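You operate a simulated robot arm through the tools that you are given. There is no shell and no other tool. Be economical: measure what you need, move in short steps, check, and stop when the job is done.

You are at the controls of a simulated robot arm. One attempt, no reset.

## Task
Take the wax puck from the top of the heat-test bench and put it on the red reject dish.
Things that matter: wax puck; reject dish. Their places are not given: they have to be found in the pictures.

The check looks at the end state, three seconds after you hand in, the way a careful person would. Anything else that was tipped, shoved, dropped, spilled or broken makes it a failure.

## Robot
A 6-joint arm with a two-finger parallel gripper, fixed in place. Base frame: the origin is at the foot of the arm, x ahead of it, y to its left, z up; the work surface is at about z = 0.8. Lengths are in m, angles in degrees, forces in N, time in s.
With the tool pointing down near the work surface it reaches from about 0.26 to 0.68 m from the base axis. Its first joint turns from -66.0 to 66.0 degrees. Payload 2.9 kg.
The TCP is the grasp point between the finger pads, 0.03 m short of the fingertips. In the tool frame z runs along the fingers and y along their closing line. Largest opening 0.11 m; finger width 0.02, thickness 0.01; the body of the gripper, 0.048 by 0.112 m, starts 0.055 m behind the TCP.
Orientation is told as [roll, pitch, yaw] about the base's x, y, z axes, in that order, counted from this pose: with the fingers straight down and closing along the base's y, the tool's x points along the base's -x, its y along +y and its z along -z.

## Interface
- The arm moves only by the tool send_rows. Its argument "targets" is a list that holds one entry, the list of rows, each a list of 5 numbers: the shift along the tool's x, y, z in units of 500 mm (1.0 is 500 mm), then the turn about the tool's z in units of 45 degrees (1.0 is 45 degrees), then the finger opening in m, from 0 to 0.11. In form: [[[x, y, z, twist, claw], ...]]. A call has 1 to 20 rows; each row is the pose to reach, as a shift and turn from the pose commanded when the call began, along the tool's axes at that moment. A call with a number of a shift or a turn outside -1 to 1 is refused whole. A row lasts 0.2 s, in which the tool goes at most 0.05 m and 8.6 degrees; a call with a longer step from one row to the next is refused whole, and so is a gripper value outside its range. A pose out of reach is approached as far as the arm can. The call stops where the force on the tool passes 40 N (or 10 N more than at its start, if that is more) or the arm is blocked; 0.2 s more then pass. The fingers move at their own pace (about 0.108 m/s each) and stop on an object; they squeeze with about 37 N. The grip force told is the motor's: it shows also when the fingers shut on nothing. Time passes only in rows, and 0.2 s behind the last, so rows that repeat a pose let the fingers close. The reply holds the time, the measured pose of the TCP, the force on the tool along the base axes, the opening and the grip force, in the units named above and with some noise.
- Cameras (640 x 400 px; columns grow to the right, rows downward): "scene" is fixed at [0.0837, 0.442, 1.3893]; the picture's right is [-0.75, -0.67, 0.00], its down [-0.41, 0.46, -0.79] and it looks along [0.52, -0.59, -0.62] (base axes); focal length 315 px, centre (320, 200). "wrist" rides on the gripper at [0.072, 0.017, -0.103] in the tool frame; the picture's right is [-0.23, 0.97, 0.00], its down [-0.76, -0.18, -0.62] and it looks along [-0.61, -0.14, 0.78] (tool axes); focal length 222 px, centre (320, 200).
- camera(camera): a new picture of that camera. No time passes.
- probe_pixels(camera, pixels): for up to 12 pixels [column, row] of the newest picture of that camera ("zoom" is the newest enlarged one), the place [x, y, z] in the base frame of the surface seen there, good to about 0.002 m, but the place of the scene camera against the robot may be out by one fixed shift of up to 0.018 m in any direction. No time passes.
- close_up(camera, box): a new picture of the part [left, top, right, bottom] of that camera's present view, enlarged. No time passes.
- sign_off(): hands the job in; it is judged then, once.

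Work in short steps. Measure before you move; look again where a grasp or a placing could have gone wrong, and mend it. You have 60 turns and 20 pictures in all, those below and enlarged ones among them. Open the gripper and draw the arm clear of the work before you hand the job in, unless the task says otherwise; then end with one line.

The tools are called after "Request:" as a command line: name --argument value ..., lists and objects as JSON in quotes. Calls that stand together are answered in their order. send_rows: Moves the arm, as the interface text tells. Its arguments: {"type":"object","properties":{"targets":{"type":"array","items":{"type":"array","items":{"type":"array","items":{"type":"number"}}}}},"required":["targets"]} The other tools are called the same way: camera (camera) takes a picture; probe_pixels (camera, pixels) gives the place of the surface under pixels of a picture; close_up (camera, box) takes an enlarged picture of a part of a camera's view; sign_off () hands the job in.

At the start:

```text
t: 0.0
tcp_pos: [0.4739, -0.2101, 1.0208]
ee_rot: [0.0, 0.0, 0.1]
wrist_force: [0.3, 0.4, -0.5]
opening: 0.1098
gripper_force: 0.1
```

scene: 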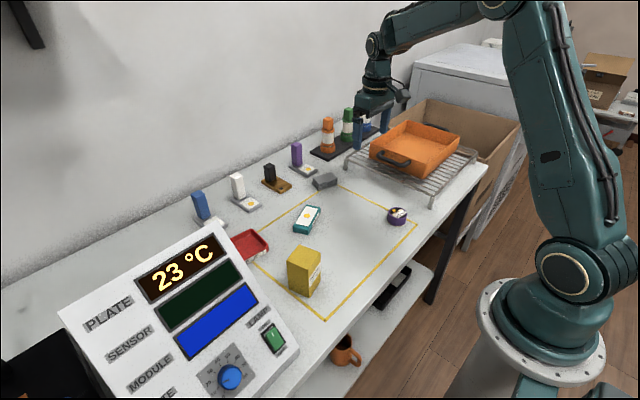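
wrist: 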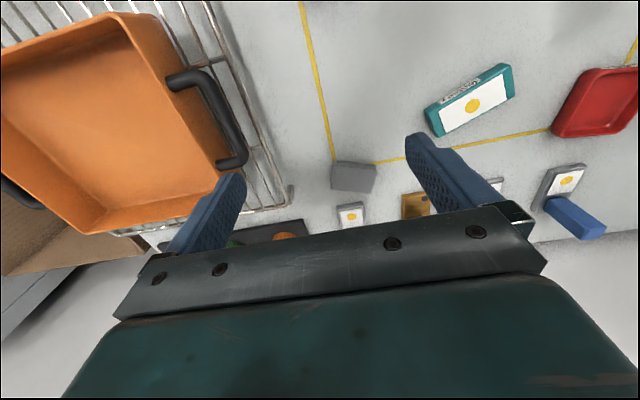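

The scene shows a purple round item near (397,215), a grey block at (325,181), a teal box at (307,219) and a red dish at (250,245). I'll enlarge the work area to tell them apart.

Request:
close_up --camera "scene" --box '[340, 170, 460, 245]'

Request:
close_up --camera "scene" --box '[180, 130, 372, 250]'

```text
5.33 times, centred on (400, 208) of scene
```

zoom: 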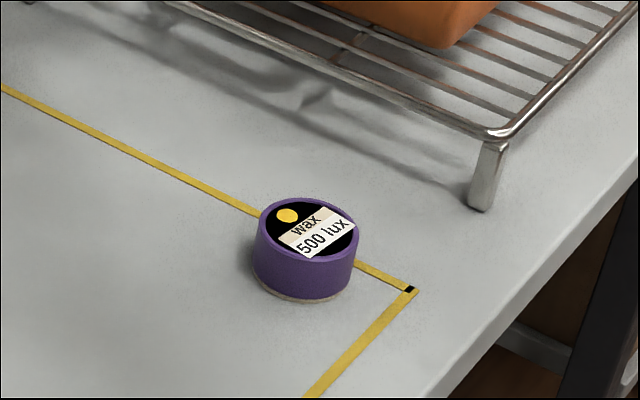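

```text
3.33 times, centred on (276, 190) of scene
```

zoom: 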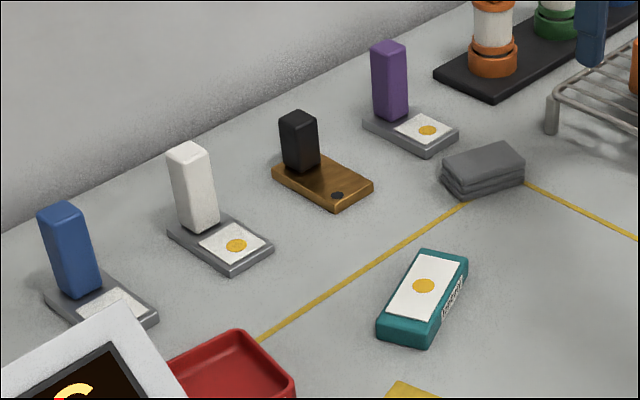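

The puck is labelled "wax" at scene (397,214); the red dish is at (250,245) in the scene and (600,102) in the wrist view. I'll probe the puck, the dish and obstacles, using both cameras so I can find the scene shift.

Request:
probe_pixels --camera "scene" --pixels '[[397, 212], [390, 209], [404, 212], [396, 224], [250, 245], [266, 243], [250, 231], [307, 215], [304, 252], [318, 262], [325, 180], [430, 205]]'

Request:
probe_pixels --camera "wrist" --pixels '[[600, 100], [585, 72], [556, 132], [600, 133], [472, 105], [350, 172], [435, 115], [510, 70], [630, 70], [570, 115], [240, 155], [120, 15]]'

```text
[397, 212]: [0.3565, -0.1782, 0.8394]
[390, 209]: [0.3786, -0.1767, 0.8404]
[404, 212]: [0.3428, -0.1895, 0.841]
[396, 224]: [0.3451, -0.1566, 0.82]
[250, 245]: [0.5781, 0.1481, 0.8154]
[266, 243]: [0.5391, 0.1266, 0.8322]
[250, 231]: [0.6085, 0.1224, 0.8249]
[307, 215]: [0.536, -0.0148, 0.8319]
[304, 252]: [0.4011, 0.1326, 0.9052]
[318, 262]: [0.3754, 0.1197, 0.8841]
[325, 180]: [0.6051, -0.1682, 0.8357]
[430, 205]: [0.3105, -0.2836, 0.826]
```

```text
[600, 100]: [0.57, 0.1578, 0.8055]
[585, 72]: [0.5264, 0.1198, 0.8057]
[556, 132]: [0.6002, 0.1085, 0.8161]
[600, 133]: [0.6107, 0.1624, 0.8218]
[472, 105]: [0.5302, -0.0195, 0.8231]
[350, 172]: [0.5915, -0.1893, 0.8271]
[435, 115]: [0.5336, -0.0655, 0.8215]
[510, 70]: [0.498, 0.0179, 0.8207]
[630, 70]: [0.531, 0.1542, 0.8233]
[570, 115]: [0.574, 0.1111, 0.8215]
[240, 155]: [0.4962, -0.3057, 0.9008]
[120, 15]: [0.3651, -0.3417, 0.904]
```

Scene z reads about 0.009 too high, so the fixed shift matters. The puck sits below the wrist view, so I'll draw the tool back (tool +x) and a little to +y at the same height to see it with the wrist camera.

Request:
send_rows --targets '[[[0.07, 0.015, 0, 0, 0.11], [0.14, 0.03, 0, 0, 0.11], [0.21, 0.045, 0, 0, 0.11], [0.28, 0.06, 0, 0, 0.11], [0.28, 0.06, 0, 0, 0.11]]]'

Request:
camera --camera "wrist"

```text
t: 1.2
tcp_pos: [0.335, -0.1805, 1.019]
ee_rot: [0.0, 0.0, -0.1]
wrist_force: [0.1, 0.2, -1.2]
opening: 0.1102
gripper_force: 0.0
```

```text
15 pictures are left
```

wrist: 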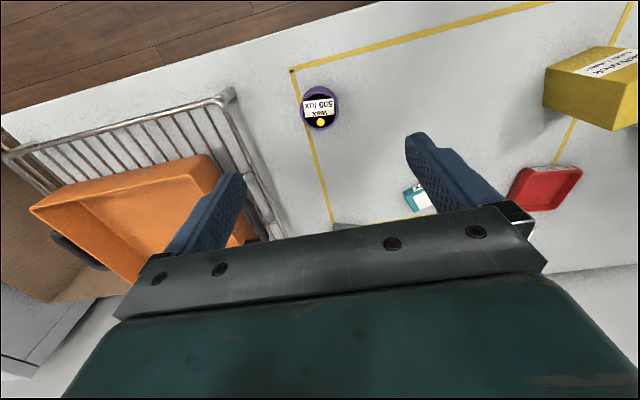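

The puck is seen at wrist (320,107), with its rim spanning about columns 301–339. I'll probe its top, its edges and the table near it.

Request:
probe_pixels --camera "wrist" --pixels '[[320, 107], [303, 107], [337, 105], [320, 89], [321, 128], [320, 145], [545, 188], [515, 200], [575, 172], [240, 105], [265, 200], [548, 70]]'

Request:
close_up --camera "wrist" --box '[280, 70, 376, 130]'

```text
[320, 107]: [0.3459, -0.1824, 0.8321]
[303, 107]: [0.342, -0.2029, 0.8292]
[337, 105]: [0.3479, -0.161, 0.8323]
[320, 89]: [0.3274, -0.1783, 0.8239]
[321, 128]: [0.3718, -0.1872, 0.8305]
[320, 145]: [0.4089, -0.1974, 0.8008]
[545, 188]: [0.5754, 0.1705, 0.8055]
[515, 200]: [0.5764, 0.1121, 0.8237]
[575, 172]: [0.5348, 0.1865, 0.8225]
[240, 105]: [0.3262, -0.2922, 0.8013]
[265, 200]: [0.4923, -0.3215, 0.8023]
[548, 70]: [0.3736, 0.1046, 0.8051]
```

```text
6.67 times, centred on (328, 100) of wrist
```

zoom: 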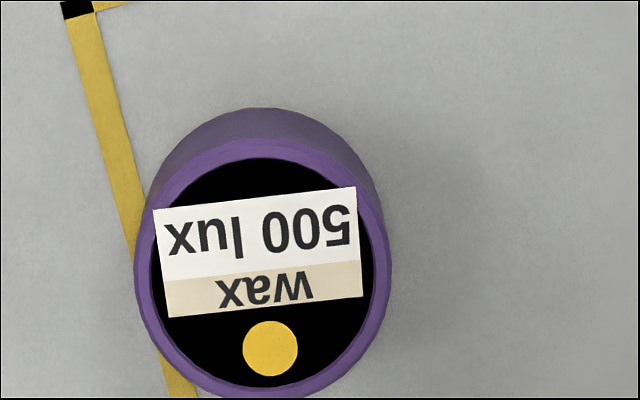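

The rim of the top spans zoom columns 138–388 and rows 142–395. I'll probe points on the rim to get the centre.

Request:
probe_pixels --camera "zoom" --pixels '[[143, 268], [382, 268], [264, 148], [262, 392], [264, 112], [175, 188], [350, 185], [300, 250]]'

```text
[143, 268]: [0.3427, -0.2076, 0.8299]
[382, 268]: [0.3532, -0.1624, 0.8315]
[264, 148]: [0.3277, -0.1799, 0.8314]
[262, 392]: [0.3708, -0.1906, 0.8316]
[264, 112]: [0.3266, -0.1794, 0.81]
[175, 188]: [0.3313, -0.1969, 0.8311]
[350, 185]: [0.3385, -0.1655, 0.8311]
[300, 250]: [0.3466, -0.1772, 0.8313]
```

The puck centre is about (0.349, -0.185), diameter 0.047, top z 0.831, with nothing within the fingers' path. I'll move over it and down to TCP z≈0.88, then check.

Request:
send_rows --targets '[[[-0.029, -0.009, 0, 0, 0.09], [-0.029, -0.009, 0.09, 0, 0.09], [-0.029, -0.009, 0.18, 0, 0.09], [-0.029, -0.009, 0.27, 0, 0.09], [-0.029, -0.009, 0.27, 0, 0.09]]]'

Request:
camera --camera "wrist"

```text
t: 2.4
tcp_pos: [0.3488, -0.184, 0.884]
ee_rot: [-0.1, -0.1, -0.1]
wrist_force: [-0.1, 0.8, 0.6]
opening: 0.09
gripper_force: 0.0
```

```text
13 pictures are left
```

wrist: 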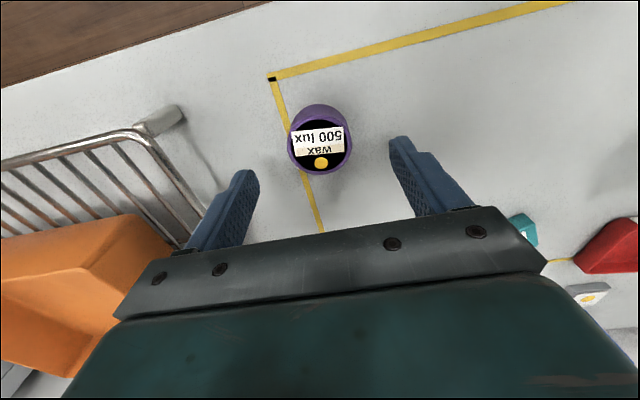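

The puck at wrist (320,145) lies centred between the fingers. I'll descend 0.047 m to TCP z≈0.837 and close on it.

Request:
send_rows --targets '[[[0, 0, 0.05, 0, 0.09], [0, 0, 0.094, 0, 0.09], [0, 0, 0.094, 0, 0.09], [0, 0, 0.094, 0, 0.06], [0, 0, 0.094, 0, 0.03], [0, 0, 0.094, 0, 0.03], [0, 0, 0.094, 0, 0.03]]]'

Request:
camera --camera "wrist"

```text
t: 4.0
tcp_pos: [0.3502, -0.1845, 0.8368]
ee_rot: [0.0, 0.1, 0.1]
wrist_force: [0.7, 0.6, -0.5]
opening: 0.0486
gripper_force: 37.0
```

```text
12 pictures are left
```

wrist: 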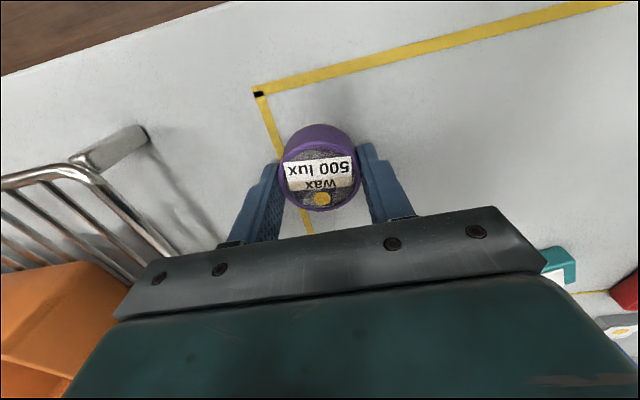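

The opening is 0.0486 with 37 N of grip, so the puck is held. I'll lift straight up 0.18 m, then carry it to about (0.47, 0.10) to view the dish from near by.

Request:
send_rows --targets '[[[0, 0, -0.05, 0, 0.03], [0, 0, -0.13, 0, 0.03], [0, 0, -0.21, 0, 0.03], [0, 0, -0.29, 0, 0.03], [0, 0, -0.366, 0, 0.03], [-0.03, 0.07, -0.366, 0, 0.03], [-0.06, 0.14, -0.366, 0, 0.03], [-0.09, 0.21, -0.366, 0, 0.03], [-0.12, 0.285, -0.366, 0, 0.03], [-0.15, 0.355, -0.366, 0, 0.03], [-0.18, 0.43, -0.366, 0, 0.03], [-0.21, 0.5, -0.366, 0, 0.03], [-0.24, 0.57, -0.366, 0, 0.03], [-0.24, 0.57, -0.366, 0, 0.03]]]'

Request:
camera --camera "wrist"

Request:
camera --camera "scene"

```text
t: 7.0
tcp_pos: [0.4696, 0.1015, 1.021]
ee_rot: [0.0, 0.0, 0.0]
wrist_force: [0.2, 0.6, -1.8]
opening: 0.0486
gripper_force: 37.4
```

```text
11 pictures are left
```

wrist: 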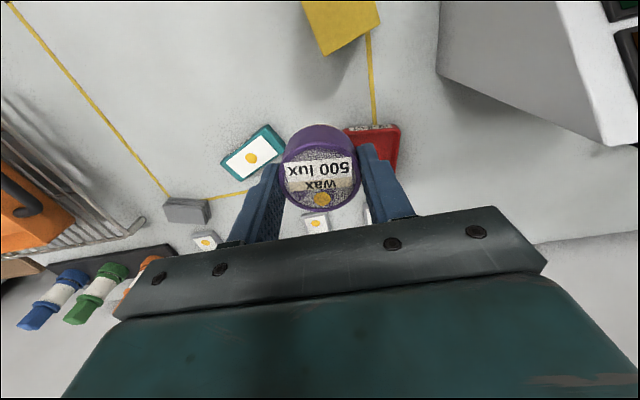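

```text
10 pictures are left
```

scene: 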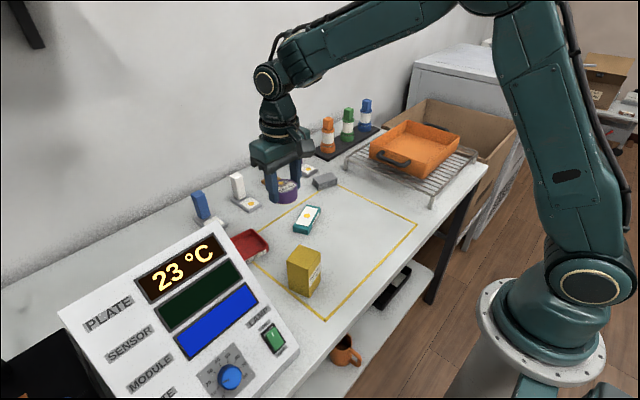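

The puck is still held (0.0486, 37 N), but the puck and right finger hide part of the dish at wrist (375,145). I'll shift 0.15 m to -y at the same height for a clear look at the dish.

Request:
send_rows --targets '[[[-0.02, -0.08, 0, 0, 0.03], [-0.04, -0.16, 0, 0, 0.03], [-0.06, -0.24, 0, 0, 0.03], [-0.06, -0.3, 0, 0, 0.03], [-0.06, -0.3, 0, 0, 0.03]]]'

Request:
close_up --camera "wrist" --box '[400, 10, 640, 160]'

```text
t: 8.2
tcp_pos: [0.5001, -0.0498, 1.022]
ee_rot: [0.0, 0.0, 0.1]
wrist_force: [-0.8, -0.7, -1.0]
opening: 0.0488
gripper_force: 37.1
```

```text
2.67 times, centred on (520, 85) of wrist
```

zoom: 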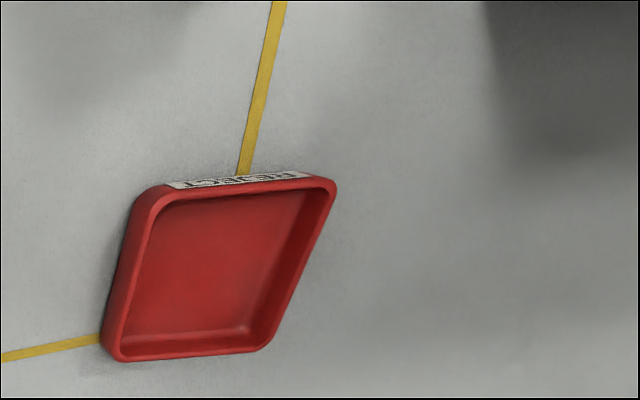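

The dish is fully visible, with rim corners at zoom (155,195), (332,183), (265,348) and (112,355). I'll probe its rim, floor and surroundings.

Request:
probe_pixels --camera "zoom" --pixels '[[152, 200], [328, 187], [262, 347], [115, 352], [215, 265], [180, 215], [295, 200], [245, 325], [132, 330], [295, 268], [190, 353], [240, 190]]'

Request:
camera --camera "wrist"

```text
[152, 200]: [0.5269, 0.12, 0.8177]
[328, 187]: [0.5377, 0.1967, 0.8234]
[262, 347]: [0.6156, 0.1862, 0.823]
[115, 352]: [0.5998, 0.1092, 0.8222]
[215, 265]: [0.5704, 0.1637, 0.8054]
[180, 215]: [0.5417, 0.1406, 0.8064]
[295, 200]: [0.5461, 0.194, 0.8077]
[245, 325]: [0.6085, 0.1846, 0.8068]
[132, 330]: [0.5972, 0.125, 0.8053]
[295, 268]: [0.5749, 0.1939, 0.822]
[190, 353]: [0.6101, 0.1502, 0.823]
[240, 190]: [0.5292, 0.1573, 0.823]
```

```text
8 pictures are left
```

wrist: 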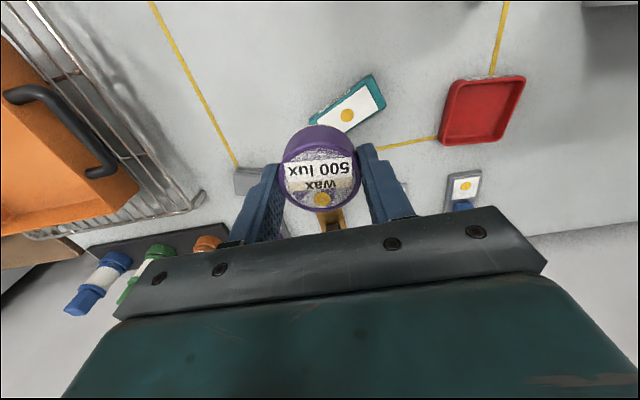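

The dish centre is (0.570, 0.153), floor z 0.8055, rim z 0.823, turned about -9.6°; a diagonal (turn the tool +35° about vertical) gives the fingers room inside. First I'll probe the blue lever fixture beside it at wrist (465,190), scene (200,205), and the console edge.

Request:
probe_pixels --camera "wrist" --pixels '[[465, 185], [450, 198], [480, 175], [463, 206], [610, 3], [635, 20], [456, 206]]'

Request:
probe_pixels --camera "scene" --pixels '[[198, 194], [202, 216], [208, 215], [193, 194], [212, 230], [224, 224], [238, 178], [214, 232], [258, 290], [290, 345]]'

```text
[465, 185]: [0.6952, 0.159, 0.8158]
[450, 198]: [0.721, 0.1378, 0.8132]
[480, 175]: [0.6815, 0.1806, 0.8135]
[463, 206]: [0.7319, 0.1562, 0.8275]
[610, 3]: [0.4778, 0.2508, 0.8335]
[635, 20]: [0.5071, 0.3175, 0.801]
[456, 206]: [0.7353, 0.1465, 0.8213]
```

```text
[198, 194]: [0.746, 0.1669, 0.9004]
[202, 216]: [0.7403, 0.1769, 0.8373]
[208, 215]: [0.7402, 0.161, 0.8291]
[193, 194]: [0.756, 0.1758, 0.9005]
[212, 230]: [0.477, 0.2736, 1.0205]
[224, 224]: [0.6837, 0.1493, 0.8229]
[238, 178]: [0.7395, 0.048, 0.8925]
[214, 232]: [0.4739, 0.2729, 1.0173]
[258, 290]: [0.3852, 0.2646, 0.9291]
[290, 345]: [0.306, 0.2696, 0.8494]
```

Lever stands at x≥0.73 and the console at x≤0.48, y≥0.25, both clear of the gripper over the dish. I'll move at z≈1.02 over (0.570, 0.153) while turning +35° (twist -0.787).

Request:
send_rows --targets '[[[-0.02, 0.058, 0, -0.112, 0.03], [-0.04, 0.116, 0, -0.225, 0.03], [-0.06, 0.174, 0, -0.337, 0.03], [-0.08, 0.232, 0, -0.45, 0.03], [-0.1, 0.29, 0, -0.562, 0.03], [-0.12, 0.348, 0, -0.675, 0.03], [-0.14, 0.406, 0, -0.787, 0.03], [-0.14, 0.406, 0, -0.787, 0.03]]]'

Request:
camera --camera "wrist"

```text
t: 10.0
tcp_pos: [0.5695, 0.153, 1.0205]
ee_rot: [0.0, 0.0, 35.5]
wrist_force: [1.0, -0.3, -0.8]
opening: 0.0485
gripper_force: 37.1
```

```text
7 pictures are left
```

wrist: 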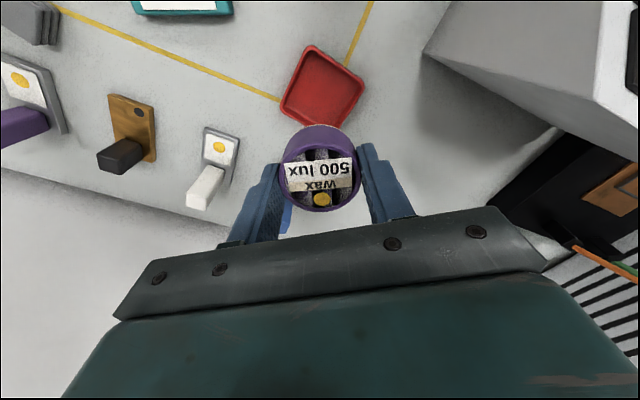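

The yaw is 35.5° and the dish diagonal (281,108)–(363,88) runs along the fingers' line. I'll descend to TCP z≈0.870 (puck bottom ≈0.834, above the rim) and look.

Request:
send_rows --targets '[[[0, 0, 0.08, 0, 0.03], [0, 0, 0.16, 0, 0.03], [0, 0, 0.24, 0, 0.03], [0, 0, 0.3, 0, 0.03], [0, 0, 0.3, 0, 0.03]]]'

Request:
close_up --camera "wrist" --box '[200, 60, 440, 210]'

Request:
close_up --camera "scene" --box '[180, 170, 340, 270]'

```text
t: 11.2
tcp_pos: [0.5706, 0.1541, 0.8711]
ee_rot: [-0.1, -0.1, 35.5]
wrist_force: [-0.1, -0.8, -0.6]
opening: 0.0485
gripper_force: 36.8
```

```text
2.67 times, centred on (320, 135) of wrist
```

zoom: 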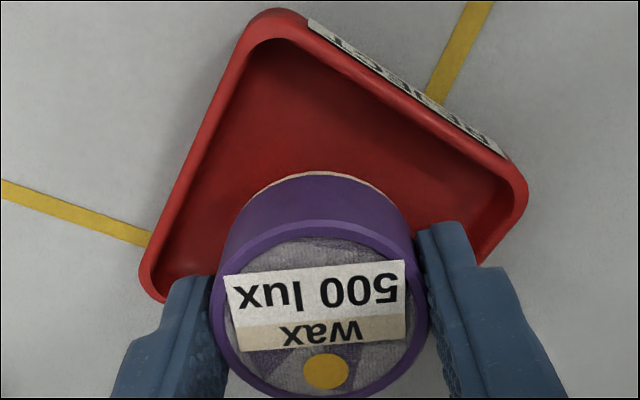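

```text
4.00 times, centred on (260, 220) of scene
```

zoom: 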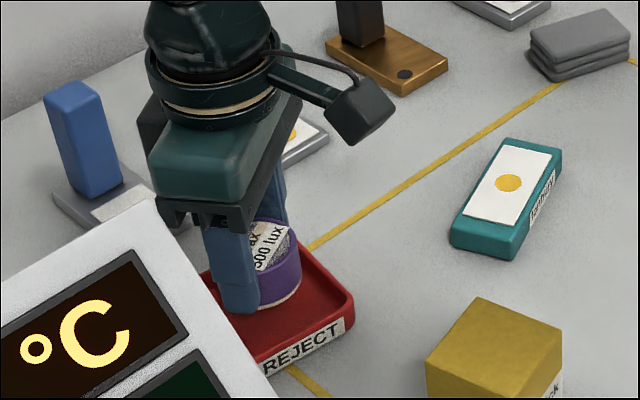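

The puck is over the dish, clear of the console. I'll go down 0.028 m so the puck is about at the dish floor, stopping if a force shows.

Request:
send_rows --targets '[[[0, 0, 0.02, 0, 0.03], [0, 0, 0.04, 0, 0.03], [0, 0, 0.05, 0, 0.03], [0, 0, 0.056, 0, 0.03], [0, 0, 0.056, 0, 0.03]]]'

```text
t: 12.4
tcp_pos: [0.571, 0.1536, 0.8432]
ee_rot: [0.0, -0.1, 35.3]
wrist_force: [-0.4, 0.7, -1.4]
opening: 0.0488
gripper_force: 37.0
```

TCP z is 0.843 with no contact force, so the puck is within a millimetre or two of the floor. I'll open slightly to 0.058 inside the dish.

Request:
send_rows --targets '[[[0, 0, 0.001, 0, 0.053], [0, 0, 0.001, 0, 0.057], [0, 0, 0.001, 0, 0.057], [0, 0, 0.001, 0, 0.057]]]'

Request:
close_up --camera "wrist" --box '[200, 60, 440, 210]'

```text
t: 13.4
tcp_pos: [0.5703, 0.1538, 0.8428]
ee_rot: [-0.1, 0.0, 35.4]
wrist_force: [0.9, -0.7, 0.2]
opening: 0.0571
gripper_force: 0.1
```

```text
2.67 times, centred on (320, 135) of wrist
```

zoom: 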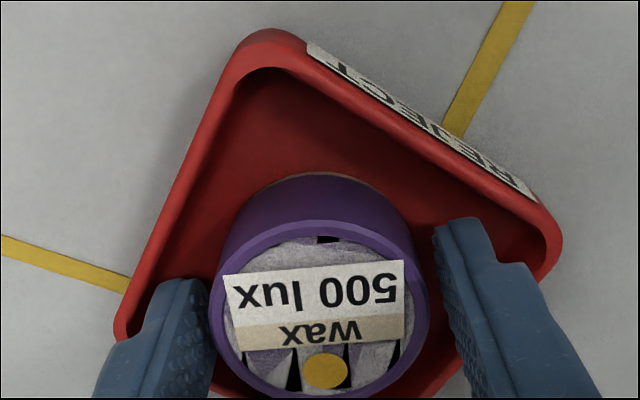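

The fingers are clear of the puck on both sides (opening 0.057) and still inside the dish with no force. I'll lift straight up slowly, then rise and draw back.

Request:
send_rows --targets '[[[0, 0, -0.02, 0, 0.057], [0, 0, -0.05, 0, 0.057], [0, 0, -0.09, 0, 0.057], [0, 0, -0.16, 0, 0.08], [0, 0, -0.24, 0, 0.1], [0, 0, -0.32, 0, 0.1], [0, 0, -0.36, 0, 0.1], [0, -0.08, -0.36, 0, 0.1], [0, -0.16, -0.36, 0, 0.1], [0, -0.24, -0.36, 0, 0.1], [0, -0.3, -0.36, 0, 0.1], [0, -0.3, -0.36, 0, 0.1]]]'

Request:
camera --camera "scene"

Request:
close_up --camera "scene" --box '[180, 170, 340, 270]'

```text
t: 16.0
tcp_pos: [0.6574, 0.0309, 1.0224]
ee_rot: [0.1, 0.0, 35.4]
wrist_force: [0.3, 0.1, -0.5]
opening: 0.1003
gripper_force: 0.2
```

```text
3 pictures are left
```

scene: 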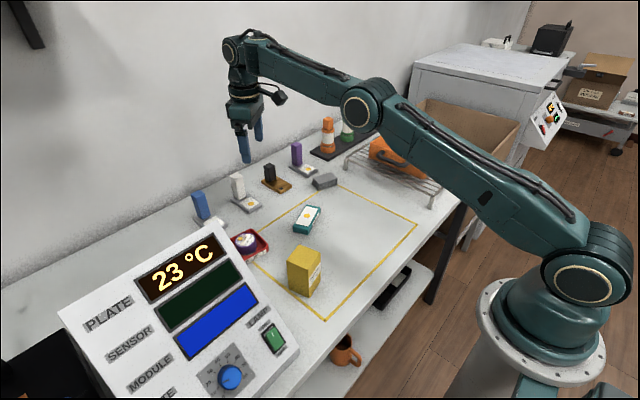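

```text
4.00 times, centred on (260, 220) of scene
```

zoom: 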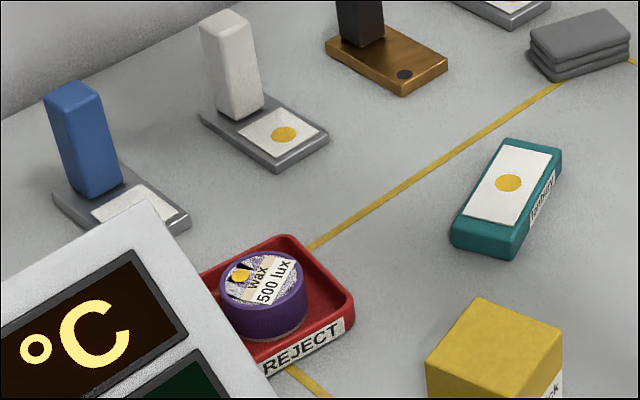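

The zoom shows the puck sitting flat in the REJECT dish at (263,295), nothing else has moved, and the arm is up and clear with the gripper open. Handing in.

Request:
sign_off

```text
The job is handed in.
```

The wax puck is lying flat in the red reject dish, nothing else in the pictures moved, and the arm is clear with the gripper open.
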